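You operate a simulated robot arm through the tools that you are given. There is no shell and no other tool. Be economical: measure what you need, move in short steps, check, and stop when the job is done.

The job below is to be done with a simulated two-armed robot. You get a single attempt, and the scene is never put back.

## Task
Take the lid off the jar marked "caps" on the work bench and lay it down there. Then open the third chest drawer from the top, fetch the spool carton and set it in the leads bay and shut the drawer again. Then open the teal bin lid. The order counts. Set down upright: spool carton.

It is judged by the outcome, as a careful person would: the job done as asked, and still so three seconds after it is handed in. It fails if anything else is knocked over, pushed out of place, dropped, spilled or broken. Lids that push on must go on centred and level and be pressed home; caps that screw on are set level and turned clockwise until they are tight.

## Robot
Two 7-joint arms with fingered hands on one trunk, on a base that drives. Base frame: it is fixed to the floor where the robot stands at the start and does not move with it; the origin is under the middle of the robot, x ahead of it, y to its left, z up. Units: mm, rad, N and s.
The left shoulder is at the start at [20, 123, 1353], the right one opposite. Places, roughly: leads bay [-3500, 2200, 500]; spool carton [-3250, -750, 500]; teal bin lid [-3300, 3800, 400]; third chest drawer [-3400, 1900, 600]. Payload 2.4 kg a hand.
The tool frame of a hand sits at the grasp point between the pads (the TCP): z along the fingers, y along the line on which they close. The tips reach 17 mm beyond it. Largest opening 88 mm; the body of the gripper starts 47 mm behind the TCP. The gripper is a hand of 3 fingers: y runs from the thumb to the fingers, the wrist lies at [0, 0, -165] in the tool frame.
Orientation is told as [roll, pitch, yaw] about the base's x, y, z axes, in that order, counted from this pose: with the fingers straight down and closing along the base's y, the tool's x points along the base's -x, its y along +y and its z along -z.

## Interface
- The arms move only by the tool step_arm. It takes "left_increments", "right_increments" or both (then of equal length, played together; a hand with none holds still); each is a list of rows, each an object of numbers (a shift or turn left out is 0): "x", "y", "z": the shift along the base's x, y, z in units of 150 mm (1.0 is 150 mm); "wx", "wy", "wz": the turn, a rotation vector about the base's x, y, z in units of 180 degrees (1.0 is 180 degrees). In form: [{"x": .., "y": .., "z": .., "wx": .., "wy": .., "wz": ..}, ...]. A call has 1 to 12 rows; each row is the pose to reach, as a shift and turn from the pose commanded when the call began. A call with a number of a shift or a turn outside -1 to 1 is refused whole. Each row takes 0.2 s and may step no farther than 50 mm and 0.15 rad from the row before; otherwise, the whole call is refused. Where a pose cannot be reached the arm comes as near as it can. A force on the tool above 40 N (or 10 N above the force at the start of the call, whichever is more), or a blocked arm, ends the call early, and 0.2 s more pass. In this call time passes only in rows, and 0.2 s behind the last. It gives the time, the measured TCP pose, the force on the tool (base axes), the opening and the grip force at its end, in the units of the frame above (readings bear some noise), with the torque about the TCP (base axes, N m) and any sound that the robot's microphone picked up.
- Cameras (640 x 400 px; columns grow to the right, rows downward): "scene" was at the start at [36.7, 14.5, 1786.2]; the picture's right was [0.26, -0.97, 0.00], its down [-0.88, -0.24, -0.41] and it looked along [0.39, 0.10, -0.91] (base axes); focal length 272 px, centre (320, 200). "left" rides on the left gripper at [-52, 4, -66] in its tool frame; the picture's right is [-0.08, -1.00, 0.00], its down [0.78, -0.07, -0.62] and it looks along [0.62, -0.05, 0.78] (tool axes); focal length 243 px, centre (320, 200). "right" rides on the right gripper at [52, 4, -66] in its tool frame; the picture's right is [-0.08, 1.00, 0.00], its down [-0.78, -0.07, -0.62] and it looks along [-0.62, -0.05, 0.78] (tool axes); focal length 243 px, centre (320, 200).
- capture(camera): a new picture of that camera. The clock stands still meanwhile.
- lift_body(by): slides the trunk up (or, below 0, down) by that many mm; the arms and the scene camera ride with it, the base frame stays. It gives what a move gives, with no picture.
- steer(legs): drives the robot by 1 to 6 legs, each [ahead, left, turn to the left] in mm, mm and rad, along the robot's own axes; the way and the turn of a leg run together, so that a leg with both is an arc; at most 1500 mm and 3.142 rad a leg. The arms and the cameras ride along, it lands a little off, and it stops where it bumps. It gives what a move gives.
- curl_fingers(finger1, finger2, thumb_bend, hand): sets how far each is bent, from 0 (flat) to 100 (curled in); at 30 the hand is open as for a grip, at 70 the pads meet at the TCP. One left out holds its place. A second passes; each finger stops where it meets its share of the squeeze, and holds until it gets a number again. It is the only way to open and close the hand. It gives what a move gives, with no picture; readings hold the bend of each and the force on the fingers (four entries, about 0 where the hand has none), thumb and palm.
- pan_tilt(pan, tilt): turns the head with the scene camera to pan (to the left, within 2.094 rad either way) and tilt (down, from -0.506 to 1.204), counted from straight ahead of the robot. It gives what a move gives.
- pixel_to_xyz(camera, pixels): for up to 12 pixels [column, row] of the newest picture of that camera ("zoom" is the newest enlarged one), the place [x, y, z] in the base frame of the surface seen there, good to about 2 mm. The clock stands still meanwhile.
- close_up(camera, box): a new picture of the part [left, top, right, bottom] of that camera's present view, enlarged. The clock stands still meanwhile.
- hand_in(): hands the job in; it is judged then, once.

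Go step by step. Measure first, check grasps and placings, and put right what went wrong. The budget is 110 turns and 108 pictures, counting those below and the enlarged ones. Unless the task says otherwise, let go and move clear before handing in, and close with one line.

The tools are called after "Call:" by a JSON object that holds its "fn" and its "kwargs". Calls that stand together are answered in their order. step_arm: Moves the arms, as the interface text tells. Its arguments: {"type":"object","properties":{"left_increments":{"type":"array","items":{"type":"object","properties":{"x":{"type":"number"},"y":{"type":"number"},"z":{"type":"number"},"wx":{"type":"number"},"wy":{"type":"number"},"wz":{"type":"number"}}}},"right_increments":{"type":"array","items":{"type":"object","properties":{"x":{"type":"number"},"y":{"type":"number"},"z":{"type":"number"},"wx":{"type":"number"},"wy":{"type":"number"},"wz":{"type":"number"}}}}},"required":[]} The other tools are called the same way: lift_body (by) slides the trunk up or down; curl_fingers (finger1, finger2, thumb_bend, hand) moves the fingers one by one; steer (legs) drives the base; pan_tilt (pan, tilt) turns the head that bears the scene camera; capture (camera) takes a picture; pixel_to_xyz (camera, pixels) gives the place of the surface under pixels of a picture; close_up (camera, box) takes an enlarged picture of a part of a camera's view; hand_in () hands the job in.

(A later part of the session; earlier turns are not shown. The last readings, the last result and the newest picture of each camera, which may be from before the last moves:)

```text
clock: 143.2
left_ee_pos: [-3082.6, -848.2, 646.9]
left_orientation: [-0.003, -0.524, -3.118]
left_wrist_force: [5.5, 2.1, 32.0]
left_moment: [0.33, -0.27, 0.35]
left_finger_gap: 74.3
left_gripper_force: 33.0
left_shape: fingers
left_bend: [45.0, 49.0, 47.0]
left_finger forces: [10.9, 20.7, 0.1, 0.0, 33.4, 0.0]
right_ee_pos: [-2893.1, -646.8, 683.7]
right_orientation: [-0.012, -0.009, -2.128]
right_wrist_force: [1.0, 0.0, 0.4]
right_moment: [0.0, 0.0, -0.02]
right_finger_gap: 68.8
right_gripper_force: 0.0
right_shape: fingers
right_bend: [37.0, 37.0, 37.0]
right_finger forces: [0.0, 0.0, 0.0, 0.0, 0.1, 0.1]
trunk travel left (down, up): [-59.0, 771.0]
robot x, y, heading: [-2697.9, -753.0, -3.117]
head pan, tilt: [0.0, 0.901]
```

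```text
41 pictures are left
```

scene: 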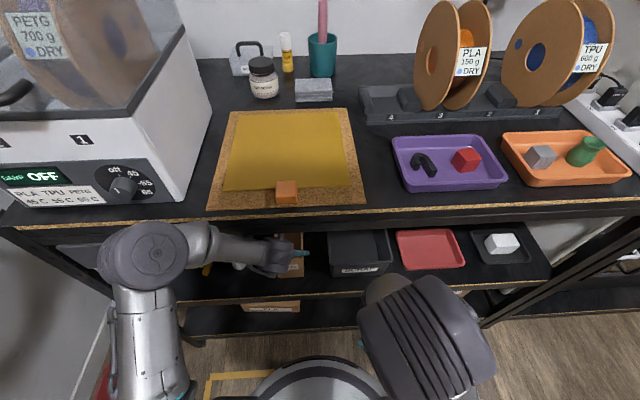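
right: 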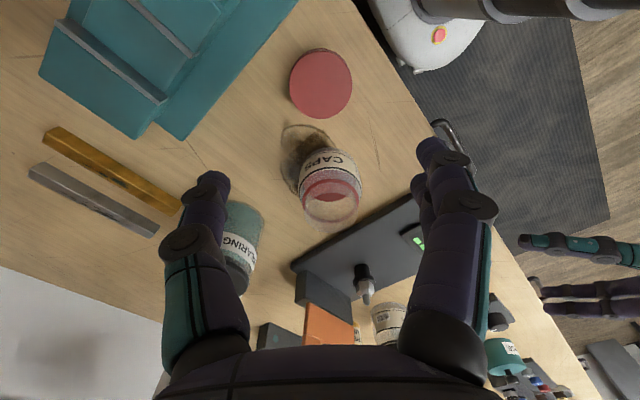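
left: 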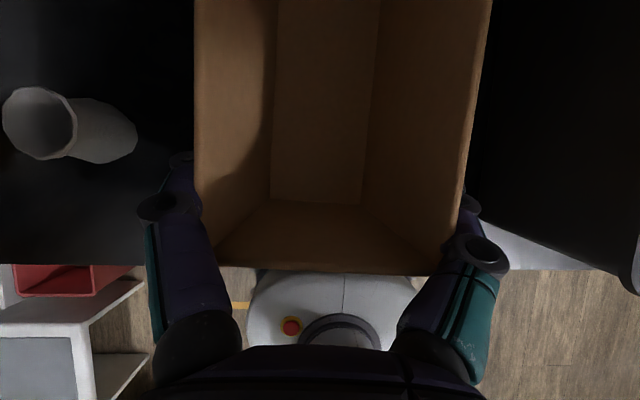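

Upward force of 32 N: the carton walls wedge against the finger roots, so I am too deep. I reopen, rise 14 mm, and re-grip shallower.

Call:
{"fn": "curl_fingers", "kwargs": {"hand": "left", "finger1": 27, "finger2": 27, "thumb_bend": 27}}

Call:
{"fn": "step_arm", "kwargs": {"left_increments": [{"z": 0.05}, {"z": 0.1}, {"z": 0.14}]}}

Call:
{"fn": "capture", "kwargs": {"camera": "left"}}

Call:
{"fn": "pixel_to_xyz", "kwargs": {"camera": "left", "pixels": [[320, 225], [250, 225], [400, 225], [235, 120], [420, 120], [225, 50], [430, 50], [320, 100]]}}

```text
clock: 144.2
left_ee_pos: [-3082.4, -849.4, 646.1]
left_orientation: [-0.006, -0.523, -3.119]
left_wrist_force: [1.9, -0.8, 20.9]
left_moment: [0.48, -0.23, 0.07]
left_finger_gap: 94.5
left_gripper_force: 10.2
left_shape: fingers
left_bend: [27.0, 27.0, 27.0]
left_finger forces: [0.0, 5.6, 0.1, 0.1, 15.4, 0.0]
right_ee_pos: [-2892.3, -647.6, 683.8]
right_orientation: [-0.011, -0.009, -2.13]
right_wrist_force: [-0.3, 0.3, 0.0]
right_moment: [0.01, 0.02, 0.02]
right_finger_gap: 69.0
right_gripper_force: 0.0
right_shape: fingers
right_bend: [37.0, 37.0, 37.0]
right_finger forces: [0.0, 0.0, 0.0, 0.0, 0.0, 0.0]
trunk travel left (down, up): [-59.0, 771.0]
robot x, y, heading: [-2697.0, -753.2, -3.118]
head pan, tilt: [0.0, 0.901]
```

```text
clock: 145.0
left_ee_pos: [-3077.9, -837.3, 652.7]
left_orientation: [-0.003, -0.484, 3.124]
left_wrist_force: [0.5, 0.0, 0.3]
left_moment: [0.03, 0.01, 0.03]
left_finger_gap: 90.1
left_gripper_force: 0.6
left_shape: fingers
left_bend: [27.0, 26.0, 27.0]
left_finger forces: [0.0, 0.7, 0.0, 0.0, 0.6, 0.0]
right_ee_pos: [-2892.3, -639.5, 683.6]
right_orientation: [-0.016, -0.003, -2.161]
right_wrist_force: [-0.5, 0.4, 1.0]
right_moment: [0.01, -0.03, -0.01]
right_finger_gap: 69.0
right_gripper_force: 0.1
right_shape: fingers
right_bend: [37.0, 37.0, 37.0]
right_finger forces: [0.1, 0.0, 0.0, 0.0, 0.0, 0.0]
trunk travel left (down, up): [-59.0, 771.0]
robot x, y, heading: [-2700.0, -751.1, 3.139]
head pan, tilt: [0.0, 0.901]
```

```text
40 pictures are left
```

left: 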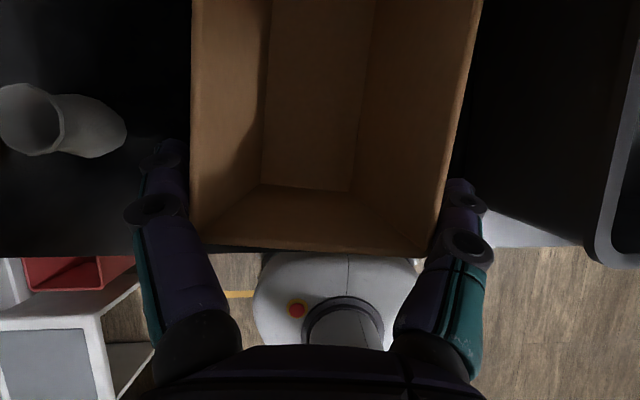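

```text
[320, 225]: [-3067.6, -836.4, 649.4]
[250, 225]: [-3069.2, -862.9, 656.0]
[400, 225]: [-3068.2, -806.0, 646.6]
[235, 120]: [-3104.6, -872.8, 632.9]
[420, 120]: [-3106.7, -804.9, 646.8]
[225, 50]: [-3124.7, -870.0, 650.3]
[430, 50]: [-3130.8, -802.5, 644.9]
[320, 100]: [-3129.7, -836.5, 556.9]
```

Loads are gone and the carton stands unharmed, hand centred. I close now at z≈653.

Call:
{"fn": "curl_fingers", "kwargs": {"hand": "left", "finger1": 50, "finger2": 50, "thumb_bend": 50}}

Call:
{"fn": "capture", "kwargs": {"camera": "left"}}

```text
clock: 146.0
left_ee_pos: [-3084.4, -855.6, 666.9]
left_orientation: [-0.006, -0.521, -3.121]
left_wrist_force: [-0.5, 0.1, -1.4]
left_moment: [0.03, 0.01, 0.0]
left_finger_gap: 71.8
left_gripper_force: 17.5
left_shape: fingers
left_bend: [42.0, 42.0, 43.0]
left_finger forces: [8.5, 9.2, 0.1, 0.1, 17.8, 0.1]
right_ee_pos: [-2895.5, -656.6, 685.5]
right_orientation: [0.019, -0.036, -2.14]
right_wrist_force: [1.0, 0.2, 0.0]
right_moment: [-0.05, 0.03, -0.01]
right_finger_gap: 69.1
right_gripper_force: 0.0
right_shape: fingers
right_bend: [37.0, 37.0, 37.0]
right_finger forces: [0.0, 0.0, 0.0, 0.1, 0.0, 0.0]
trunk travel left (down, up): [-59.0, 771.0]
robot x, y, heading: [-2696.9, -758.9, -3.116]
head pan, tilt: [0.0, 0.901]
```

```text
39 pictures are left
```

left: 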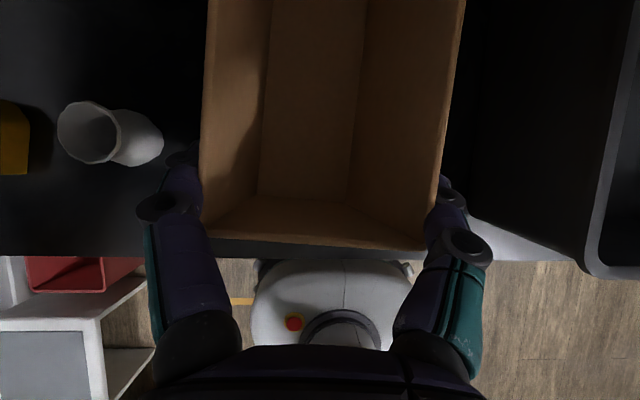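

The base swayed while something was jammed, but now loads are ~0 with 17.5 N grip on the carton. I check the surroundings in the scene view before moving.

Call:
{"fn": "capture", "kwargs": {"camera": "scene"}}

Call:
{"fn": "pixel_to_xyz", "kwargs": {"camera": "left", "pixels": [[320, 235], [215, 200], [440, 200], [320, 100], [90, 130], [320, 250], [205, 60], [455, 60]]}}

```text
38 pictures are left
```

scene: 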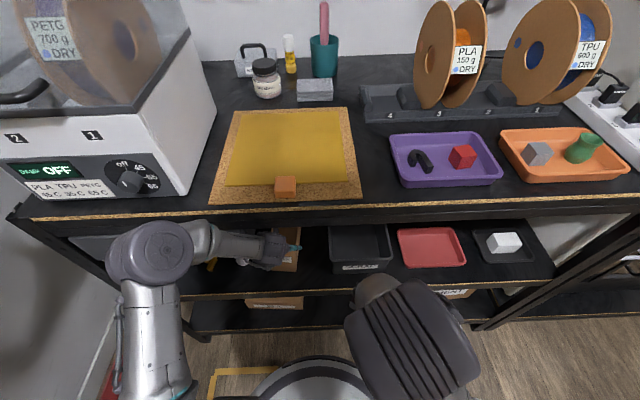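

```text
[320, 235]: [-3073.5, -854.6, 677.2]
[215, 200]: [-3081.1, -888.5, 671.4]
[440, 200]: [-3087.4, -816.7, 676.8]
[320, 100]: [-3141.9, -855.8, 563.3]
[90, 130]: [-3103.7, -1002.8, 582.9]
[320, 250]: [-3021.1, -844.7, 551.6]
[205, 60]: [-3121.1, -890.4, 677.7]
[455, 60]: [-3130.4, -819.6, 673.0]
```

All measured points (cup too) shifted alike, so the robot body itself is tilted slightly: the forearm is likely touching the shelf beam from below. I pull the carton outward with a slight lowering to relieve it.

Call:
{"fn": "step_arm", "kwargs": {"left_increments": [{"x": 0.05, "z": -0.03}, {"x": 0.15, "z": -0.05}, {"x": 0.25, "z": -0.05}]}}

Call:
{"fn": "capture", "kwargs": {"camera": "left"}}

Call:
{"fn": "close_up", "kwargs": {"camera": "scene", "box": [80, 170, 400, 370]}}

```text
clock: 146.8
left_ee_pos: [-3062.7, -837.6, 655.6]
left_orientation: [-0.005, -0.515, 3.142]
left_wrist_force: [-1.7, -3.1, 10.4]
left_moment: [-0.14, 0.01, 0.05]
left_finger_gap: 71.8
left_gripper_force: 17.7
left_shape: fingers
left_bend: [43.0, 41.0, 45.0]
left_finger forces: [10.9, 9.6, 0.0, 0.0, 15.6, 0.1]
right_ee_pos: [-2904.4, -639.0, 683.4]
right_orientation: [-0.004, -0.003, -2.154]
right_wrist_force: [0.3, 0.4, -1.0]
right_moment: [-0.01, 0.02, 0.0]
right_finger_gap: 69.0
right_gripper_force: 0.0
right_shape: fingers
right_bend: [37.0, 37.0, 37.0]
right_finger forces: [0.0, 0.0, 0.0, 0.1, 0.1, 0.0]
trunk travel left (down, up): [-59.0, 771.0]
robot x, y, heading: [-2706.2, -749.8, 3.146]
head pan, tilt: [0.0, 0.901]
```

```text
37 pictures are left
```

left: 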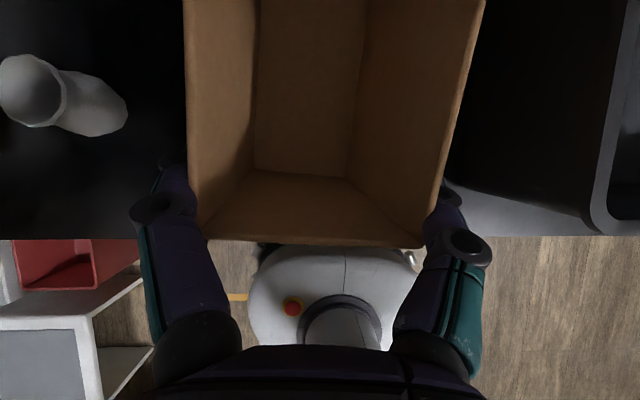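

```text
2.00 times, centred on (240, 270) of scene
```

zoom: 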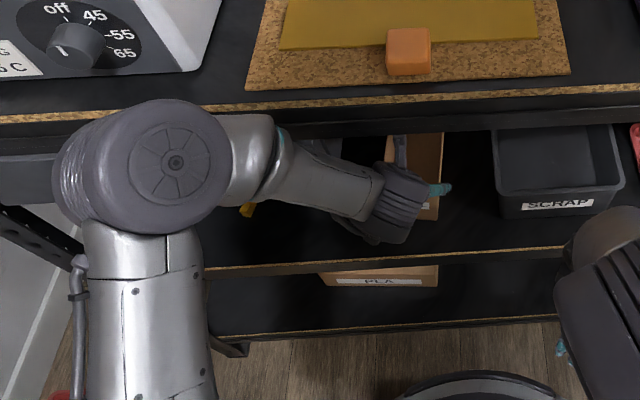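

Robot is level again and the carton came along 20 mm. I unload vertically and drag it out ~100 mm by driving back.

Call:
{"fn": "step_arm", "kwargs": {"left_increments": [{"z": 0.025}]}}

Call:
{"fn": "steer", "kwargs": {"legs": [[-85, 0, 0]]}}

Call:
{"fn": "capture", "kwargs": {"camera": "left"}}

Call:
{"fn": "capture", "kwargs": {"camera": "scene"}}

Call:
{"fn": "pixel_to_xyz", "kwargs": {"camera": "left", "pixels": [[320, 240], [250, 235], [400, 235], [200, 150], [450, 150], [310, 100], [190, 20], [470, 20]]}}

```text
clock: 147.2
left_ee_pos: [-3059.9, -840.3, 658.1]
left_orientation: [-0.008, -0.511, 3.138]
left_wrist_force: [-0.1, 0.7, -0.1]
left_moment: [0.01, -0.02, 0.01]
left_finger_gap: 71.1
left_gripper_force: 18.0
left_shape: fingers
left_bend: [43.0, 42.0, 44.0]
left_finger forces: [9.1, 8.8, 0.1, 0.0, 18.0, 0.0]
right_ee_pos: [-2903.7, -641.8, 681.0]
right_orientation: [-0.003, -0.002, -2.153]
right_wrist_force: [-0.3, 0.2, -0.5]
right_moment: [-0.03, 0.01, -0.02]
right_finger_gap: 68.8
right_gripper_force: 0.1
right_shape: fingers
right_bend: [37.0, 37.0, 37.0]
right_finger forces: [0.1, 0.0, 0.1, 0.0, 0.0, 0.0]
trunk travel left (down, up): [-59.0, 771.0]
robot x, y, heading: [-2703.3, -752.1, -3.143]
head pan, tilt: [0.0, 0.901]
```

```text
clock: 148.3
left_ee_pos: [-2973.6, -840.0, 659.2]
left_orientation: [-0.006, -0.513, 3.138]
left_wrist_force: [-0.1, 0.3, -1.6]
left_moment: [-0.01, -0.05, -0.03]
left_finger_gap: 71.0
left_gripper_force: 17.6
left_shape: fingers
left_bend: [43.0, 42.0, 44.0]
left_finger forces: [9.2, 8.8, 0.0, 0.1, 17.9, 0.1]
right_ee_pos: [-2817.6, -642.1, 682.2]
right_orientation: [-0.004, -0.001, -2.153]
right_wrist_force: [0.6, 0.7, 0.6]
right_moment: [0.04, -0.01, -0.03]
right_finger_gap: 68.7
right_gripper_force: 0.2
right_shape: fingers
right_bend: [37.0, 37.0, 37.0]
right_finger forces: [0.1, 0.0, 0.0, 0.0, 0.0, 0.0]
trunk travel left (down, up): [-59.0, 771.0]
robot x, y, heading: [-2618.4, -752.8, -3.141]
head pan, tilt: [0.0, 0.901]
```

```text
35 pictures are left
```

left: 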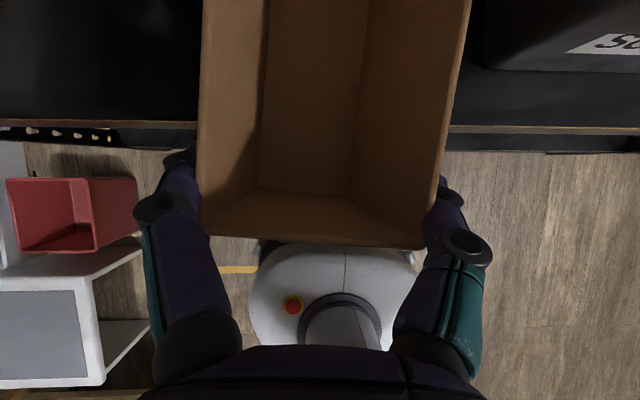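

```text
34 pictures are left
```

scene: 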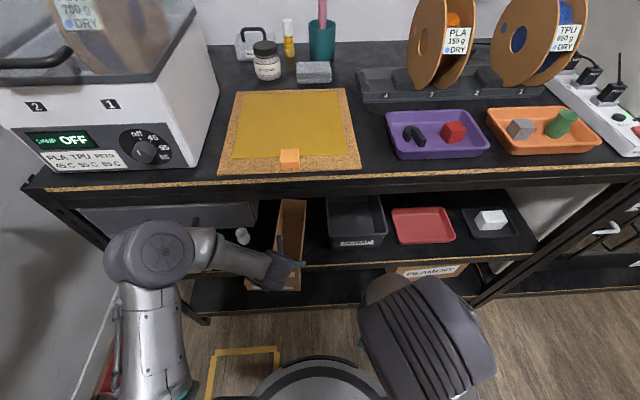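

```text
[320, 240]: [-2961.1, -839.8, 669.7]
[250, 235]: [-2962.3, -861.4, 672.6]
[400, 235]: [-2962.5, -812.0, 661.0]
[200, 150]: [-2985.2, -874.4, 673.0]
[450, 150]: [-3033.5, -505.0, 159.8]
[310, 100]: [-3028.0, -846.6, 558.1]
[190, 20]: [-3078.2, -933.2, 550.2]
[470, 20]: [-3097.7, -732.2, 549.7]
```

Carton now overhangs the shelf edge (front −2962) and the arm is clear of the beam. I set it down, open, and regrip nearer its centre.

Call:
{"fn": "step_arm", "kwargs": {"left_increments": [{"z": -0.015}]}}

Call:
{"fn": "curl_fingers", "kwargs": {"hand": "left", "finger1": 28, "finger2": 28, "thumb_bend": 28}}

Call:
{"fn": "step_arm", "kwargs": {"left_increments": [{"z": 0.08}, {"z": 0.16}, {"z": 0.16, "x": -0.2}, {"z": 0.16, "x": -0.42}]}}

Call:
{"fn": "capture", "kwargs": {"camera": "left"}}

```text
clock: 148.7
left_ee_pos: [-2973.0, -839.6, 657.6]
left_orientation: [-0.008, -0.514, 3.142]
left_wrist_force: [0.1, -0.5, 0.0]
left_moment: [0.01, -0.06, -0.01]
left_finger_gap: 71.1
left_gripper_force: 17.8
left_shape: fingers
left_bend: [43.0, 42.0, 44.0]
left_finger forces: [9.1, 8.8, 0.1, 0.0, 18.0, 0.0]
right_ee_pos: [-2816.7, -640.9, 682.0]
right_orientation: [-0.003, -0.001, -2.154]
right_wrist_force: [0.4, -0.5, -0.2]
right_moment: [0.02, 0.02, 0.0]
right_finger_gap: 68.8
right_gripper_force: 0.1
right_shape: fingers
right_bend: [37.0, 37.0, 37.0]
right_finger forces: [0.0, 0.0, 0.0, 0.0, 0.0, 0.0]
trunk travel left (down, up): [-59.0, 771.0]
robot x, y, heading: [-2618.4, -754.6, -3.14]
head pan, tilt: [0.0, 0.901]
```

```text
clock: 149.7
left_ee_pos: [-2973.7, -839.9, 656.9]
left_orientation: [-0.005, -0.515, 3.141]
left_wrist_force: [0.2, -0.6, 0.8]
left_moment: [0.01, 0.02, 0.0]
left_finger_gap: 86.8
left_gripper_force: 0.3
left_shape: fingers
left_bend: [28.0, 28.0, 28.0]
left_finger forces: [0.0, 0.0, 0.1, 0.0, 0.0, 0.0]
right_ee_pos: [-2816.8, -642.7, 681.8]
right_orientation: [-0.004, -0.001, -2.153]
right_wrist_force: [-0.1, 0.0, 0.7]
right_moment: [0.03, 0.0, 0.04]
right_finger_gap: 68.9
right_gripper_force: 0.0
right_shape: fingers
right_bend: [37.0, 37.0, 37.0]
right_finger forces: [0.0, 0.0, 0.0, 0.1, 0.0, 0.1]
trunk travel left (down, up): [-59.0, 771.0]
robot x, y, heading: [-2614.2, -753.7, -3.143]
head pan, tilt: [0.0, 0.901]
```

```text
clock: 150.7
left_ee_pos: [-3034.6, -840.0, 679.8]
left_orientation: [-0.008, -0.513, 3.141]
left_wrist_force: [-0.6, 0.3, 0.0]
left_moment: [0.03, 0.0, -0.04]
left_finger_gap: 86.9
left_gripper_force: 0.0
left_shape: fingers
left_bend: [28.0, 28.0, 28.0]
left_finger forces: [0.1, 0.0, 0.0, 0.0, 0.0, 0.0]
right_ee_pos: [-2816.2, -642.1, 682.3]
right_orientation: [-0.004, -0.002, -2.153]
right_wrist_force: [0.5, 0.2, 0.8]
right_moment: [0.01, 0.02, -0.02]
right_finger_gap: 68.9
right_gripper_force: 0.1
right_shape: fingers
right_bend: [37.0, 37.0, 37.0]
right_finger forces: [0.0, 0.0, 0.0, 0.0, 0.0, 0.0]
trunk travel left (down, up): [-59.0, 771.0]
robot x, y, heading: [-2617.3, -749.8, -3.136]
head pan, tilt: [0.0, 0.901]
```

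```text
33 pictures are left
```

left: 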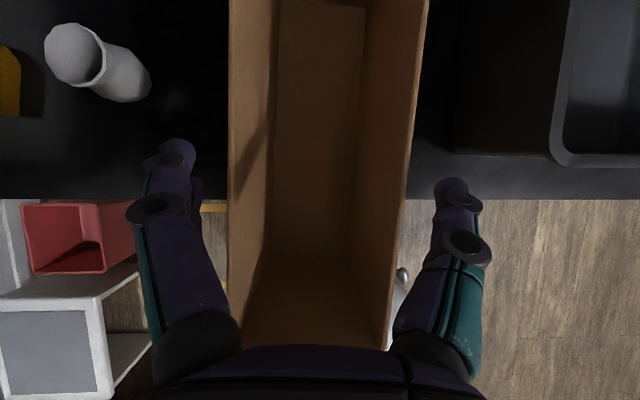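

Straddling well with room; I advance 28 mm more toward the centre, lower to z≈654 and close.

Call:
{"fn": "step_arm", "kwargs": {"left_increments": [{"x": -0.19}, {"x": -0.19, "z": -0.09}, {"x": -0.19, "z": -0.17}]}}

Call:
{"fn": "curl_fingers", "kwargs": {"hand": "left", "finger1": 50, "finger2": 50, "thumb_bend": 50}}

Call:
{"fn": "step_arm", "kwargs": {"left_increments": [{"z": 0.07}, {"z": 0.15}]}}

Call:
{"fn": "capture", "kwargs": {"camera": "left"}}

Call:
{"fn": "capture", "kwargs": {"camera": "scene"}}

```text
clock: 151.5
left_ee_pos: [-3064.2, -839.9, 656.7]
left_orientation: [-0.007, -0.513, 3.139]
left_wrist_force: [0.2, -0.1, 1.3]
left_moment: [0.04, 0.0, -0.01]
left_finger_gap: 87.8
left_gripper_force: 0.7
left_shape: fingers
left_bend: [28.0, 28.0, 28.0]
left_finger forces: [0.0, 0.0, 0.0, 0.0, 0.8, 0.0]
right_ee_pos: [-2815.7, -641.7, 682.0]
right_orientation: [-0.003, -0.003, -2.153]
right_wrist_force: [0.4, -0.4, -0.2]
right_moment: [-0.05, 0.01, -0.01]
right_finger_gap: 68.7
right_gripper_force: 0.0
right_shape: fingers
right_bend: [37.0, 37.0, 37.0]
right_finger forces: [0.1, 0.1, 0.1, 0.0, 0.1, 0.1]
trunk travel left (down, up): [-59.0, 771.0]
robot x, y, heading: [-2618.3, -749.9, -3.138]
head pan, tilt: [0.0, 0.901]
```

```text
clock: 152.5
left_ee_pos: [-3064.9, -840.2, 656.2]
left_orientation: [-0.005, -0.513, 3.14]
left_wrist_force: [-0.7, 0.4, 4.4]
left_moment: [-0.04, -0.05, 0.01]
left_finger_gap: 71.4
left_gripper_force: 18.6
left_shape: fingers
left_bend: [41.0, 44.0, 43.0]
left_finger forces: [7.0, 11.0, 0.1, 0.0, 19.1, 0.0]
right_ee_pos: [-2816.8, -641.6, 682.4]
right_orientation: [-0.004, -0.002, -2.153]
right_wrist_force: [-1.1, -0.2, -0.3]
right_moment: [0.04, 0.0, 0.0]
right_finger_gap: 68.8
right_gripper_force: 0.1
right_shape: fingers
right_bend: [37.0, 37.0, 37.0]
right_finger forces: [0.0, 0.0, 0.0, 0.0, 0.1, 0.0]
trunk travel left (down, up): [-59.0, 771.0]
robot x, y, heading: [-2620.6, -754.8, -3.141]
head pan, tilt: [0.0, 0.901]
```

```text
clock: 153.1
left_ee_pos: [-3063.5, -840.8, 677.5]
left_orientation: [-0.006, -0.514, 3.142]
left_wrist_force: [0.3, -0.4, -1.4]
left_moment: [0.03, -0.02, -0.01]
left_finger_gap: 70.9
left_gripper_force: 18.0
left_shape: fingers
left_bend: [41.0, 44.0, 43.0]
left_finger forces: [6.9, 10.8, 0.0, 0.0, 17.7, 0.0]
right_ee_pos: [-2817.0, -642.6, 682.0]
right_orientation: [-0.004, -0.001, -2.155]
right_wrist_force: [-0.5, 0.7, -0.9]
right_moment: [0.01, -0.04, 0.01]
right_finger_gap: 68.8
right_gripper_force: 0.1
right_shape: fingers
right_bend: [37.0, 37.0, 37.0]
right_finger forces: [0.0, 0.1, 0.0, 0.1, 0.0, 0.0]
trunk travel left (down, up): [-59.0, 771.0]
robot x, y, heading: [-2619.7, -750.2, -3.139]
head pan, tilt: [0.0, 0.901]
```

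```text
32 pictures are left
```

left: 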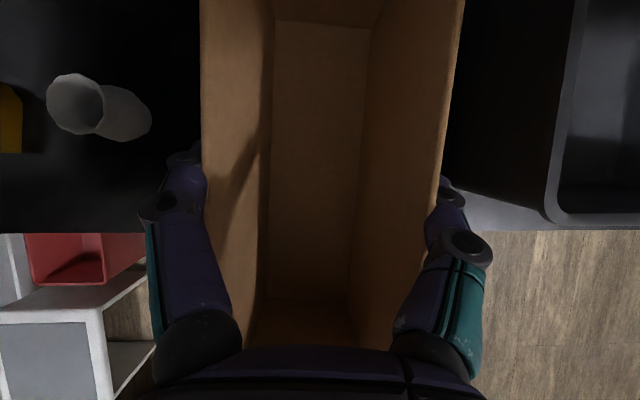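

```text
31 pictures are left
```

scene: 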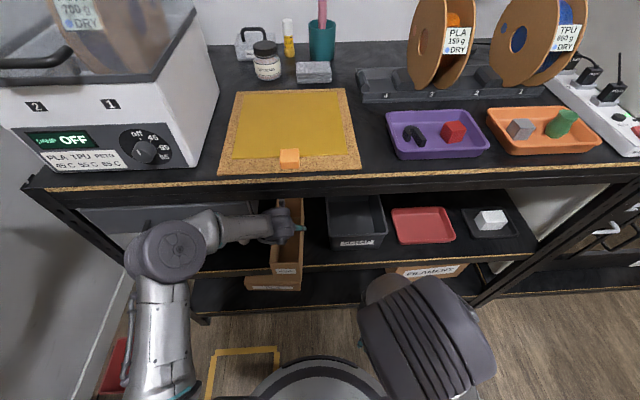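

The carton lifts level (1.4 N, balanced). I back away from the rack, raise the trunk 300 mm and the right hand, then drive to the open drawer.

Call:
{"fn": "steer", "kwargs": {"legs": [[-330, 0, 0]]}}

Call:
{"fn": "lift_body", "kwargs": {"by": 300}}

Call:
{"fn": "step_arm", "kwargs": {"right_increments": [{"z": 0.3}, {"z": 0.6}, {"z": 0.9}]}}

Call:
{"fn": "steer", "kwargs": {"legs": [[0, -1500, 0.03], [0, -1500, 0.03], [0, -170, 0]]}}

Call:
{"fn": "capture", "kwargs": {"camera": "scene"}}

Call:
{"fn": "capture", "kwargs": {"camera": "left"}}

```text
clock: 155.3
left_ee_pos: [-2742.9, -838.2, 676.7]
left_orientation: [-0.007, -0.515, 3.137]
left_wrist_force: [-0.5, 1.2, -1.5]
left_moment: [0.02, 0.04, -0.01]
left_finger_gap: 71.2
left_gripper_force: 17.4
left_shape: fingers
left_bend: [41.0, 44.0, 43.0]
left_finger forces: [6.8, 10.7, 0.0, 0.1, 17.7, 0.0]
right_ee_pos: [-2494.6, -641.0, 682.7]
right_orientation: [-0.005, -0.001, -2.158]
right_wrist_force: [-0.8, 0.4, 0.0]
right_moment: [0.01, 0.02, 0.0]
right_finger_gap: 69.0
right_gripper_force: 0.1
right_shape: fingers
right_bend: [37.0, 37.0, 37.0]
right_finger forces: [0.0, 0.0, 0.0, 0.0, 0.1, 0.1]
trunk travel left (down, up): [-59.0, 771.0]
robot x, y, heading: [-2294.4, -753.9, 3.137]
head pan, tilt: [0.0, 0.901]
```

```text
clock: 158.3
left_ee_pos: [-2742.2, -838.9, 978.5]
left_orientation: [-0.008, -0.513, 3.135]
left_wrist_force: [-0.2, 0.6, 0.3]
left_moment: [0.0, 0.03, 0.01]
left_finger_gap: 70.9
left_gripper_force: 17.1
left_shape: fingers
left_bend: [41.0, 44.0, 43.0]
left_finger forces: [6.9, 10.6, 0.0, 0.0, 17.7, 0.0]
right_ee_pos: [-2494.3, -640.9, 982.5]
right_orientation: [-0.003, -0.001, -2.159]
right_wrist_force: [1.2, -0.1, -0.1]
right_moment: [-0.02, -0.01, 0.01]
right_finger_gap: 68.9
right_gripper_force: 0.0
right_shape: fingers
right_bend: [37.0, 37.0, 37.0]
right_finger forces: [0.1, 0.0, 0.0, 0.0, 0.1, 0.0]
trunk travel left (down, up): [-359.0, 471.0]
robot x, y, heading: [-2293.0, -749.2, 3.14]
head pan, tilt: [0.0, 0.901]
```

```text
clock: 159.1
left_ee_pos: [-2743.5, -839.4, 978.5]
left_orientation: [-0.007, -0.513, 3.138]
left_wrist_force: [-1.1, 0.4, -1.2]
left_moment: [0.03, -0.05, 0.01]
left_finger_gap: 71.0
left_gripper_force: 17.9
left_shape: fingers
left_bend: [41.0, 44.0, 43.0]
left_finger forces: [6.9, 10.6, 0.0, 0.1, 17.6, 0.1]
right_ee_pos: [-2519.9, -638.4, 1031.0]
right_orientation: [-0.004, -0.003, -2.16]
right_wrist_force: [0.1, 0.3, 0.5]
right_moment: [0.0, 0.0, -0.01]
right_finger_gap: 69.3
right_gripper_force: 0.1
right_shape: fingers
right_bend: [37.0, 37.0, 37.0]
right_finger forces: [0.0, 0.1, 0.0, 0.0, 0.0, 0.0]
right hand out of reach, approached as far as the arm can: row 1, 2, 3
trunk travel left (down, up): [-359.0, 471.0]
robot x, y, heading: [-2296.0, -751.5, 3.136]
head pan, tilt: [0.0, 0.901]
```

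```text
clock: 174.5
left_ee_pos: [-2873.9, 2276.6, 978.0]
left_orientation: [-0.005, -0.513, -3.066]
left_wrist_force: [0.2, 0.3, -0.6]
left_moment: [0.03, 0.03, -0.04]
left_finger_gap: 71.1
left_gripper_force: 17.4
left_shape: fingers
left_bend: [41.0, 44.0, 43.0]
left_finger forces: [6.9, 10.5, 0.0, 0.0, 17.5, 0.0]
right_ee_pos: [-2667.8, 2497.6, 1030.7]
right_orientation: [-0.003, -0.001, -2.078]
right_wrist_force: [0.5, 0.3, -0.2]
right_moment: [0.03, 0.03, 0.02]
right_finger_gap: 69.0
right_gripper_force: 0.0
right_shape: fingers
right_bend: [37.0, 37.0, 37.0]
right_finger forces: [0.0, 0.0, 0.1, 0.0, 0.0, 0.0]
trunk travel left (down, up): [-359.0, 471.0]
robot x, y, heading: [-2436.9, 2402.3, -3.068]
head pan, tilt: [0.0, 0.901]
```

```text
30 pictures are left
```

scene: 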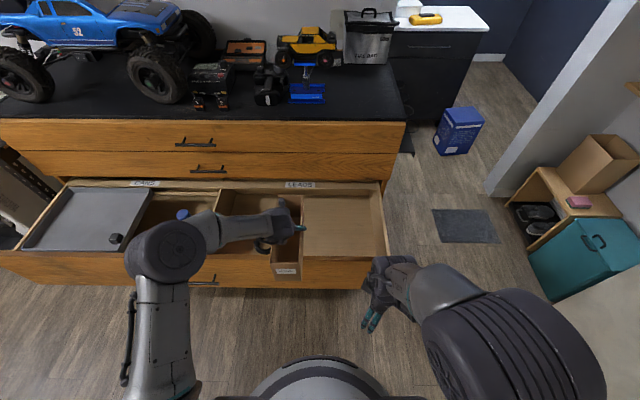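

```text
29 pictures are left
```

left: 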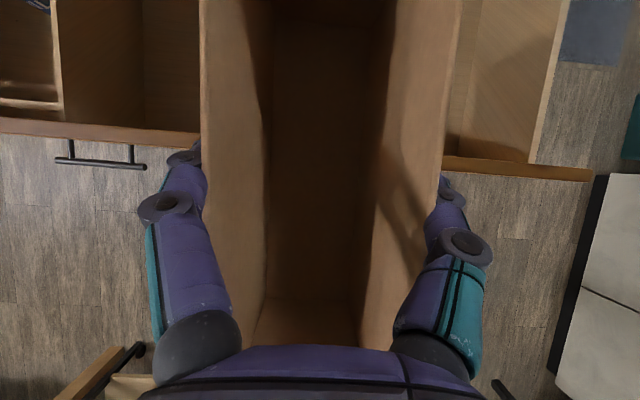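

Carton is above the bay side. I swing the right hand outwards/up out of the drawer's way and move the robot ahead 168 and right 65.

Call:
{"fn": "step_arm", "kwargs": {"right_increments": [{"y": 0.25, "z": 0.1}, {"y": 0.5, "z": 0.2}, {"y": 0.75, "z": 0.35}, {"y": 1.0, "z": 0.5}, {"y": 1.0, "z": 0.8}, {"y": 1.0, "z": 1.0}]}}

Call:
{"fn": "steer", "kwargs": {"legs": [[168, -65, -0.012]]}}

Call:
{"fn": "capture", "kwargs": {"camera": "scene"}}

Call:
{"fn": "pixel_to_xyz", "kwargs": {"camera": "scene", "pixels": [[320, 200], [270, 180], [330, 270], [400, 230], [260, 250], [240, 230], [300, 260]]}}

```text
clock: 175.9
left_ee_pos: [-2873.5, 2276.7, 978.6]
left_orientation: [-0.006, -0.514, -3.068]
left_wrist_force: [-1.0, 0.0, -0.8]
left_moment: [-0.02, -0.01, 0.02]
left_finger_gap: 71.1
left_gripper_force: 17.8
left_shape: fingers
left_bend: [41.0, 44.0, 43.0]
left_finger forces: [6.9, 10.5, 0.0, 0.0, 17.5, 0.0]
right_ee_pos: [-2678.5, 2655.4, 1180.1]
right_orientation: [-0.001, -0.001, -2.077]
right_wrist_force: [-0.8, 0.7, 0.0]
right_moment: [-0.01, 0.03, 0.02]
right_finger_gap: 68.8
right_gripper_force: 0.0
right_shape: fingers
right_bend: [37.0, 37.0, 37.0]
right_finger forces: [0.0, 0.1, 0.1, 0.0, 0.0, 0.1]
right hand out of reach, approached as far as the arm can: row 1, 2, 3, 5, 6
trunk travel left (down, up): [-359.0, 471.0]
robot x, y, heading: [-2434.8, 2400.6, -3.068]
head pan, tilt: [0.0, 0.901]
```

```text
clock: 177.4
left_ee_pos: [-3047.1, 2337.7, 977.4]
left_orientation: [-0.003, -0.512, -3.081]
left_wrist_force: [1.1, -0.3, -0.4]
left_moment: [0.01, 0.0, 0.02]
left_finger_gap: 71.1
left_gripper_force: 17.7
left_shape: fingers
left_bend: [41.0, 44.0, 43.0]
left_finger forces: [7.0, 10.5, 0.0, 0.0, 17.5, 0.1]
right_ee_pos: [-2846.0, 2712.7, 1179.4]
right_orientation: [0.001, -0.002, -2.091]
right_wrist_force: [0.1, 0.7, -0.7]
right_moment: [-0.01, -0.01, -0.01]
right_finger_gap: 69.1
right_gripper_force: 0.1
right_shape: fingers
right_bend: [37.0, 37.0, 37.0]
right_finger forces: [0.0, 0.0, 0.0, 0.0, 0.0, 0.0]
trunk travel left (down, up): [-359.0, 471.0]
robot x, y, heading: [-2604.0, 2451.2, -3.079]
head pan, tilt: [0.0, 0.901]
```

```text
28 pictures are left
```

scene: 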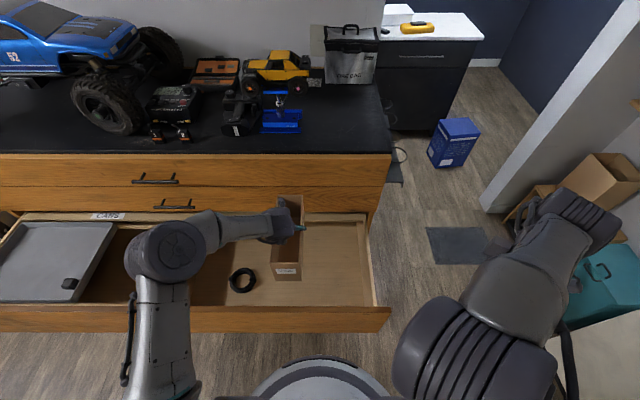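

```text
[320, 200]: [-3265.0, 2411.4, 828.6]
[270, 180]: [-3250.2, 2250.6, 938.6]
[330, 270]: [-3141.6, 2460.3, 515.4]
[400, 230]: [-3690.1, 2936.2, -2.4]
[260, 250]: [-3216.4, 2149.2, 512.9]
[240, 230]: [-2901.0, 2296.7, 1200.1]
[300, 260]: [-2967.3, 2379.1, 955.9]
```

Carton hangs within the bay: ~90 mm from the chest face and ~45 mm from the front panel. I lower the trunk 300 mm and look.

Call:
{"fn": "lift_body", "kwargs": {"by": -300}}

Call:
{"fn": "capture", "kwargs": {"camera": "left"}}

Call:
{"fn": "capture", "kwargs": {"camera": "scene"}}

```text
clock: 180.4
left_ee_pos: [-3045.0, 2336.8, 678.4]
left_orientation: [-0.007, -0.514, -3.08]
left_wrist_force: [-0.8, 0.0, -1.7]
left_moment: [-0.01, -0.02, 0.03]
left_finger_gap: 70.8
left_gripper_force: 17.2
left_shape: fingers
left_bend: [41.0, 44.0, 43.0]
left_finger forces: [6.9, 10.5, 0.0, 0.1, 17.5, 0.1]
right_ee_pos: [-2843.1, 2713.3, 880.3]
right_orientation: [-0.001, -0.002, -2.091]
right_wrist_force: [-0.2, -0.5, -0.7]
right_moment: [0.01, 0.01, 0.03]
right_finger_gap: 68.7
right_gripper_force: 0.0
right_shape: fingers
right_bend: [37.0, 37.0, 37.0]
right_finger forces: [0.0, 0.0, 0.0, 0.0, 0.0, 0.0]
trunk travel left (down, up): [-59.0, 771.0]
robot x, y, heading: [-2601.1, 2452.6, -3.077]
head pan, tilt: [0.0, 0.901]
```

```text
27 pictures are left
```

left: 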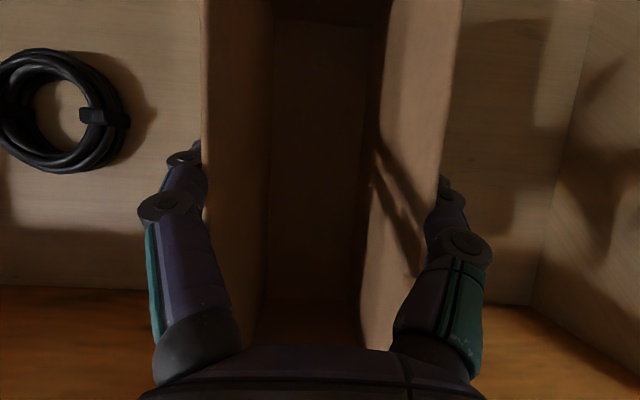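

```text
26 pictures are left
```

scene: 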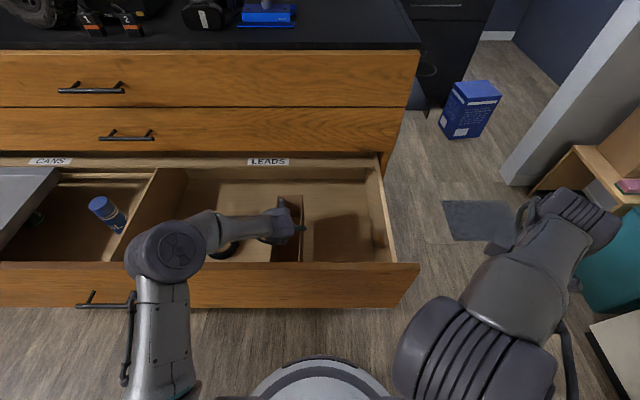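

Carton is inside the bay, clear of the cable ring. I lower the final ~55 mm with the arm, watching force.

Call:
{"fn": "step_arm", "kwargs": {"left_increments": [{"z": -0.15}, {"z": -0.27}, {"z": -0.33}, {"z": -0.36}, {"z": -0.38}]}}

```text
clock: 181.6
left_ee_pos: [-3045.6, 2337.7, 622.4]
left_orientation: [-0.006, -0.513, -3.082]
left_wrist_force: [-0.7, 0.5, -0.4]
left_moment: [0.05, 0.01, -0.04]
left_finger_gap: 71.0
left_gripper_force: 17.2
left_shape: fingers
left_bend: [41.0, 44.0, 43.0]
left_finger forces: [6.8, 10.7, 0.1, 0.0, 17.5, 0.0]
right_ee_pos: [-2844.6, 2714.1, 880.4]
right_orientation: [-0.004, -0.003, -2.091]
right_wrist_force: [0.8, -1.0, 0.8]
right_moment: [-0.02, -0.01, 0.04]
right_finger_gap: 68.9
right_gripper_force: 0.1
right_shape: fingers
right_bend: [37.0, 37.0, 37.0]
right_finger forces: [0.1, 0.1, 0.0, 0.1, 0.1, 0.0]
trunk travel left (down, up): [-59.0, 771.0]
robot x, y, heading: [-2604.7, 2454.6, -3.074]
head pan, tilt: [0.0, 0.901]
```

Nearly touching (force −0.4 vs −1.5 N hanging). I go down a few more mm until it loads lightly, then open.

Call:
{"fn": "step_arm", "kwargs": {"left_increments": [{"z": -0.013}, {"z": -0.024}]}}

Call:
{"fn": "curl_fingers", "kwargs": {"hand": "left", "finger1": 28, "finger2": 28, "thumb_bend": 28}}

Call:
{"fn": "capture", "kwargs": {"camera": "left"}}

```text
clock: 182.2
left_ee_pos: [-3047.5, 2337.5, 619.5]
left_orientation: [-0.007, -0.518, -3.079]
left_wrist_force: [1.7, -2.6, 20.8]
left_moment: [-0.13, -0.14, -0.04]
left_finger_gap: 70.9
left_gripper_force: 20.1
left_shape: fingers
left_bend: [42.0, 45.0, 44.0]
left_finger forces: [8.2, 13.4, 0.0, 0.0, 19.0, 0.0]
right_ee_pos: [-2843.8, 2712.3, 879.8]
right_orientation: [-0.003, -0.004, -2.091]
right_wrist_force: [0.1, 0.2, 1.1]
right_moment: [0.0, -0.02, 0.0]
right_finger_gap: 68.7
right_gripper_force: 0.0
right_shape: fingers
right_bend: [37.0, 37.0, 37.0]
right_finger forces: [0.0, 0.0, 0.0, 0.1, 0.0, 0.0]
trunk travel left (down, up): [-59.0, 771.0]
robot x, y, heading: [-2605.4, 2455.4, -3.078]
head pan, tilt: [0.0, 0.901]
```

```text
clock: 183.2
left_ee_pos: [-3045.8, 2338.5, 617.5]
left_orientation: [-0.008, -0.513, -3.08]
left_wrist_force: [-0.3, -0.3, 3.7]
left_moment: [-0.02, -0.01, -0.04]
left_finger_gap: 88.1
left_gripper_force: 1.6
left_shape: fingers
left_bend: [28.0, 28.0, 28.0]
left_finger forces: [0.0, 1.5, 0.0, 0.0, 1.3, 0.0]
right_ee_pos: [-2844.3, 2712.7, 879.5]
right_orientation: [-0.002, -0.002, -2.09]
right_wrist_force: [-0.1, 0.1, -0.3]
right_moment: [0.03, 0.01, -0.03]
right_finger_gap: 68.9
right_gripper_force: 0.0
right_shape: fingers
right_bend: [37.0, 37.0, 37.0]
right_finger forces: [0.0, 0.0, 0.0, 0.1, 0.0, 0.0]
trunk travel left (down, up): [-59.0, 771.0]
robot x, y, heading: [-2606.3, 2455.9, -3.08]
head pan, tilt: [0.0, 0.901]
```

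```text
25 pictures are left
```

left: 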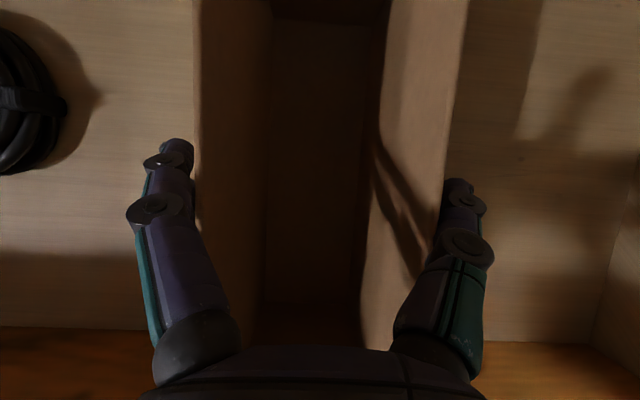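

Carton rests on the bay floor. I open a bit wider so the fingers don't drag it, then rise.

Call:
{"fn": "curl_fingers", "kwargs": {"hand": "left", "finger1": 22, "finger2": 22, "thumb_bend": 22}}

Call:
{"fn": "step_arm", "kwargs": {"left_increments": [{"z": 0.1}, {"z": 0.25}, {"z": 0.4}]}}

Call:
{"fn": "lift_body", "kwargs": {"by": 200}}

Call:
{"fn": "steer", "kwargs": {"legs": [[-250, 0, 0]]}}

Call:
{"fn": "capture", "kwargs": {"camera": "scene"}}

```text
clock: 184.2
left_ee_pos: [-3046.6, 2337.9, 618.3]
left_orientation: [-0.007, -0.512, -3.079]
left_wrist_force: [1.1, -0.8, -0.5]
left_moment: [0.03, -0.02, -0.03]
left_finger_gap: 95.2
left_gripper_force: 0.4
left_shape: fingers
left_bend: [22.0, 22.0, 22.0]
left_finger forces: [0.0, 0.4, 0.0, 0.1, 0.1, 0.1]
right_ee_pos: [-2844.8, 2712.8, 878.6]
right_orientation: [0.0, -0.002, -2.091]
right_wrist_force: [-0.6, 0.7, -0.6]
right_moment: [0.03, -0.01, 0.01]
right_finger_gap: 68.9
right_gripper_force: 0.0
right_shape: fingers
right_bend: [37.0, 37.0, 37.0]
right_finger forces: [0.1, 0.1, 0.0, 0.1, 0.1, 0.0]
trunk travel left (down, up): [-59.0, 771.0]
robot x, y, heading: [-2602.7, 2452.1, -3.076]
head pan, tilt: [0.0, 0.901]
```

```text
clock: 185.0
left_ee_pos: [-3045.7, 2337.8, 679.0]
left_orientation: [-0.005, -0.514, -3.08]
left_wrist_force: [0.6, -0.9, 0.1]
left_moment: [-0.01, 0.0, -0.01]
left_finger_gap: 95.0
left_gripper_force: 0.1
left_shape: fingers
left_bend: [22.0, 22.0, 22.0]
left_finger forces: [0.0, 0.1, 0.0, 0.0, 0.0, 0.0]
right_ee_pos: [-2844.3, 2711.5, 878.7]
right_orientation: [0.0, -0.003, -2.091]
right_wrist_force: [-0.9, 0.8, 0.2]
right_moment: [-0.01, -0.01, 0.04]
right_finger_gap: 68.9
right_gripper_force: 0.0
right_shape: fingers
right_bend: [37.0, 37.0, 37.0]
right_finger forces: [0.0, 0.1, 0.1, 0.0, 0.0, 0.1]
trunk travel left (down, up): [-59.0, 771.0]
robot x, y, heading: [-2602.9, 2453.7, -3.073]
head pan, tilt: [0.0, 0.901]
```

```text
clock: 187.2
left_ee_pos: [-3046.8, 2337.3, 878.0]
left_orientation: [-0.006, -0.514, -3.077]
left_wrist_force: [0.4, 0.2, 0.2]
left_moment: [0.0, 0.01, 0.04]
left_finger_gap: 95.3
left_gripper_force: 0.0
left_shape: fingers
left_bend: [22.0, 22.0, 22.0]
left_finger forces: [0.0, 0.1, 0.0, 0.0, 0.0, 0.0]
right_ee_pos: [-2844.7, 2713.0, 1079.3]
right_orientation: [-0.003, -0.001, -2.092]
right_wrist_force: [-0.2, 0.4, -0.2]
right_moment: [0.03, -0.01, -0.02]
right_finger_gap: 68.7
right_gripper_force: 0.1
right_shape: fingers
right_bend: [37.0, 37.0, 37.0]
right_finger forces: [0.0, 0.1, 0.1, 0.1, 0.0, 0.1]
trunk travel left (down, up): [-259.0, 571.0]
robot x, y, heading: [-2604.1, 2453.3, -3.073]
head pan, tilt: [0.0, 0.901]
```

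```text
clock: 189.0
left_ee_pos: [-2796.1, 2354.8, 879.6]
left_orientation: [-0.006, -0.513, -3.082]
left_wrist_force: [-0.6, 0.1, 0.2]
left_moment: [0.0, -0.05, 0.04]
left_finger_gap: 95.4
left_gripper_force: 0.0
left_shape: fingers
left_bend: [22.0, 22.0, 22.0]
left_finger forces: [0.0, 0.0, 0.1, 0.0, 0.1, 0.1]
right_ee_pos: [-2593.4, 2728.2, 1079.7]
right_orientation: [-0.002, -0.004, -2.097]
right_wrist_force: [0.3, -0.4, -0.1]
right_moment: [0.02, -0.04, -0.01]
right_finger_gap: 68.9
right_gripper_force: 0.0
right_shape: fingers
right_bend: [37.0, 37.0, 37.0]
right_finger forces: [0.0, 0.0, 0.0, 0.0, 0.0, 0.0]
trunk travel left (down, up): [-259.0, 571.0]
robot x, y, heading: [-2354.1, 2473.2, -3.083]
head pan, tilt: [0.0, 0.901]
```

```text
24 pictures are left
```

scene: 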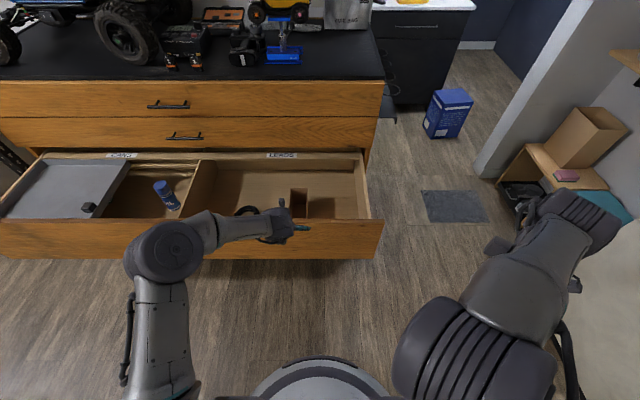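

The carton stands upright in the leads bay. I ready a closed left hand, pitched flatter, in front of the drawer centre above the handle (z≈695) for pushing.

Call:
{"fn": "curl_fingers", "kwargs": {"hand": "left", "finger1": 68, "finger2": 68, "thumb_bend": 68}}

Call:
{"fn": "steer", "kwargs": {"legs": [[-60, 0, 0], [0, 440, 0]]}}

Call:
{"fn": "step_arm", "kwargs": {"left_increments": [{"wy": 0.039}, {"wy": 0.078}, {"wy": 0.117}, {"wy": 0.156}, {"wy": 0.194}]}}

Call:
{"fn": "lift_body", "kwargs": {"by": -182}}

Call:
{"fn": "capture", "kwargs": {"camera": "scene"}}

Call:
{"fn": "capture", "kwargs": {"camera": "left"}}

```text
clock: 190.0
left_ee_pos: [-2795.1, 2354.0, 878.4]
left_orientation: [-0.009, -0.514, -3.083]
left_wrist_force: [0.8, 0.2, -0.3]
left_moment: [0.02, -0.02, 0.02]
left_finger_gap: 2.3
left_gripper_force: 0.0
left_shape: fingers
left_bend: [68.0, 68.0, 68.0]
left_finger forces: [0.0, 0.0, 0.0, 0.0, 0.0, 0.1]
right_ee_pos: [-2593.4, 2729.5, 1080.5]
right_orientation: [-0.003, -0.003, -2.093]
right_wrist_force: [-0.2, -0.3, -0.2]
right_moment: [-0.01, 0.03, 0.01]
right_finger_gap: 69.0
right_gripper_force: 0.0
right_shape: fingers
right_bend: [37.0, 37.0, 37.0]
right_finger forces: [0.0, 0.0, 0.0, 0.0, 0.0, 0.1]
trunk travel left (down, up): [-259.0, 571.0]
robot x, y, heading: [-2355.1, 2470.7, -3.084]
head pan, tilt: [0.0, 0.901]
```

```text
clock: 193.3
left_ee_pos: [-2707.2, 1907.2, 878.7]
left_orientation: [-0.007, -0.513, -3.07]
left_wrist_force: [-0.4, 0.7, -1.0]
left_moment: [0.01, 0.04, -0.02]
left_finger_gap: 2.5
left_gripper_force: 0.0
left_shape: fingers
left_bend: [68.0, 68.0, 68.0]
left_finger forces: [0.1, 0.0, 0.0, 0.1, 0.0, 0.0]
right_ee_pos: [-2507.7, 2284.1, 1080.4]
right_orientation: [-0.002, 0.0, -2.085]
right_wrist_force: [-0.2, 1.2, 0.2]
right_moment: [0.02, 0.03, 0.0]
right_finger_gap: 68.6
right_gripper_force: 0.0
right_shape: fingers
right_bend: [37.0, 37.0, 37.0]
right_finger forces: [0.0, 0.1, 0.0, 0.1, 0.1, 0.1]
trunk travel left (down, up): [-259.0, 571.0]
robot x, y, heading: [-2260.4, 2024.3, -3.068]
head pan, tilt: [0.0, 0.901]
```

```text
clock: 194.5
left_ee_pos: [-2707.5, 1907.2, 878.7]
left_orientation: [-0.102, -1.12, -3.0]
left_wrist_force: [0.1, 0.4, 0.5]
left_moment: [-0.01, 0.0, 0.0]
left_finger_gap: 2.5
left_gripper_force: 0.1
left_shape: fingers
left_bend: [68.0, 68.0, 68.0]
left_finger forces: [0.0, 0.1, 0.0, 0.0, 0.1, 0.0]
right_ee_pos: [-2508.1, 2284.4, 1079.6]
right_orientation: [-0.003, 0.0, -2.086]
right_wrist_force: [-0.5, -0.3, 0.0]
right_moment: [-0.02, 0.03, -0.04]
right_finger_gap: 68.9
right_gripper_force: 0.1
right_shape: fingers
right_bend: [37.0, 37.0, 37.0]
right_finger forces: [0.0, 0.0, 0.0, 0.1, 0.0, 0.0]
trunk travel left (down, up): [-259.0, 571.0]
robot x, y, heading: [-2267.9, 2026.3, -3.067]
head pan, tilt: [0.0, 0.901]
```

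```text
clock: 196.5
left_ee_pos: [-2706.6, 1906.5, 696.8]
left_orientation: [-0.098, -1.121, -3.003]
left_wrist_force: [0.1, 0.2, -0.4]
left_moment: [-0.01, 0.0, 0.0]
left_finger_gap: 2.4
left_gripper_force: 0.0
left_shape: fingers
left_bend: [68.0, 68.0, 68.0]
left_finger forces: [0.1, 0.0, 0.0, 0.0, 0.0, 0.0]
right_ee_pos: [-2508.3, 2285.7, 897.7]
right_orientation: [-0.002, -0.002, -2.084]
right_wrist_force: [0.0, -0.1, 0.8]
right_moment: [-0.01, -0.02, 0.03]
right_finger_gap: 69.0
right_gripper_force: 0.1
right_shape: fingers
right_bend: [37.0, 37.0, 37.0]
right_finger forces: [0.1, 0.0, 0.0, 0.1, 0.0, 0.0]
trunk travel left (down, up): [-77.0, 753.0]
robot x, y, heading: [-2266.7, 2028.3, -3.071]
head pan, tilt: [0.0, 0.901]
```

```text
23 pictures are left
```

scene: 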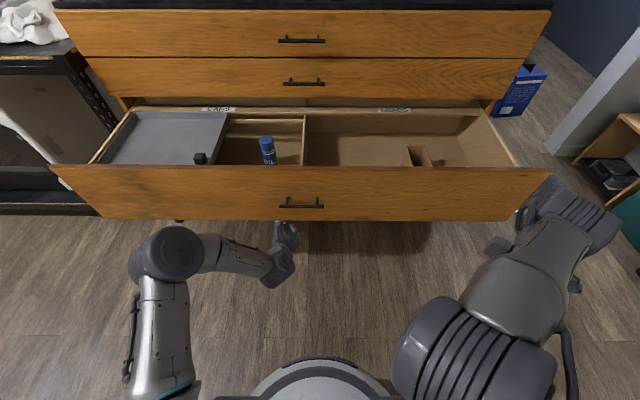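

```text
22 pictures are left
```

left: 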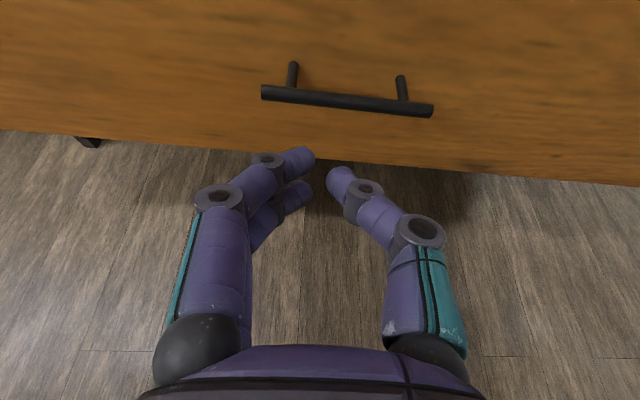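

Hand is lined up above the handle. I drive ahead 420 mm, pushing the drawer most of the way.

Call:
{"fn": "steer", "kwargs": {"legs": [[130, 0, 0], [290, 0, 0]]}}

Call:
{"fn": "capture", "kwargs": {"camera": "scene"}}

```text
clock: 199.4
left_ee_pos: [-3125.7, 1877.5, 696.6]
left_orientation: [-0.097, -1.121, -3.002]
left_wrist_force: [0.2, 0.2, -0.7]
left_moment: [0.0, 0.03, 0.03]
left_finger_gap: 1.7
left_gripper_force: 0.1
left_shape: fingers
left_bend: [68.0, 68.0, 68.0]
left_finger forces: [0.0, 0.0, 0.1, 0.1, 0.0, 0.1]
right_ee_pos: [-2926.8, 2254.9, 897.6]
right_orientation: [-0.001, -0.001, -2.085]
right_wrist_force: [0.0, -0.3, 0.3]
right_moment: [0.03, 0.02, 0.0]
right_finger_gap: 69.0
right_gripper_force: 0.1
right_shape: fingers
right_bend: [37.0, 37.0, 37.0]
right_finger forces: [0.0, 0.0, 0.1, 0.0, 0.1, 0.0]
trunk travel left (down, up): [-77.0, 753.0]
robot x, y, heading: [-2684.9, 1994.9, -3.068]
head pan, tilt: [0.0, 0.901]
```

```text
21 pictures are left
```

scene: 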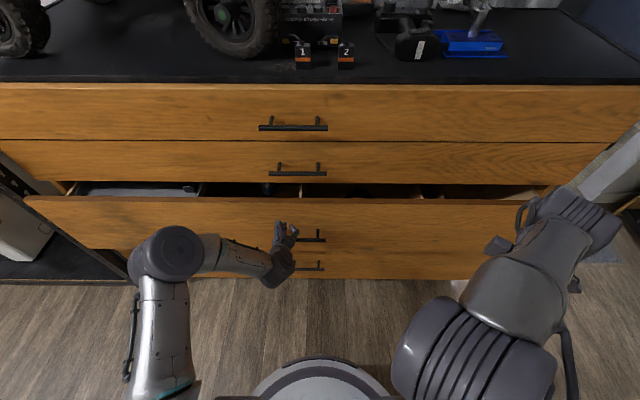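

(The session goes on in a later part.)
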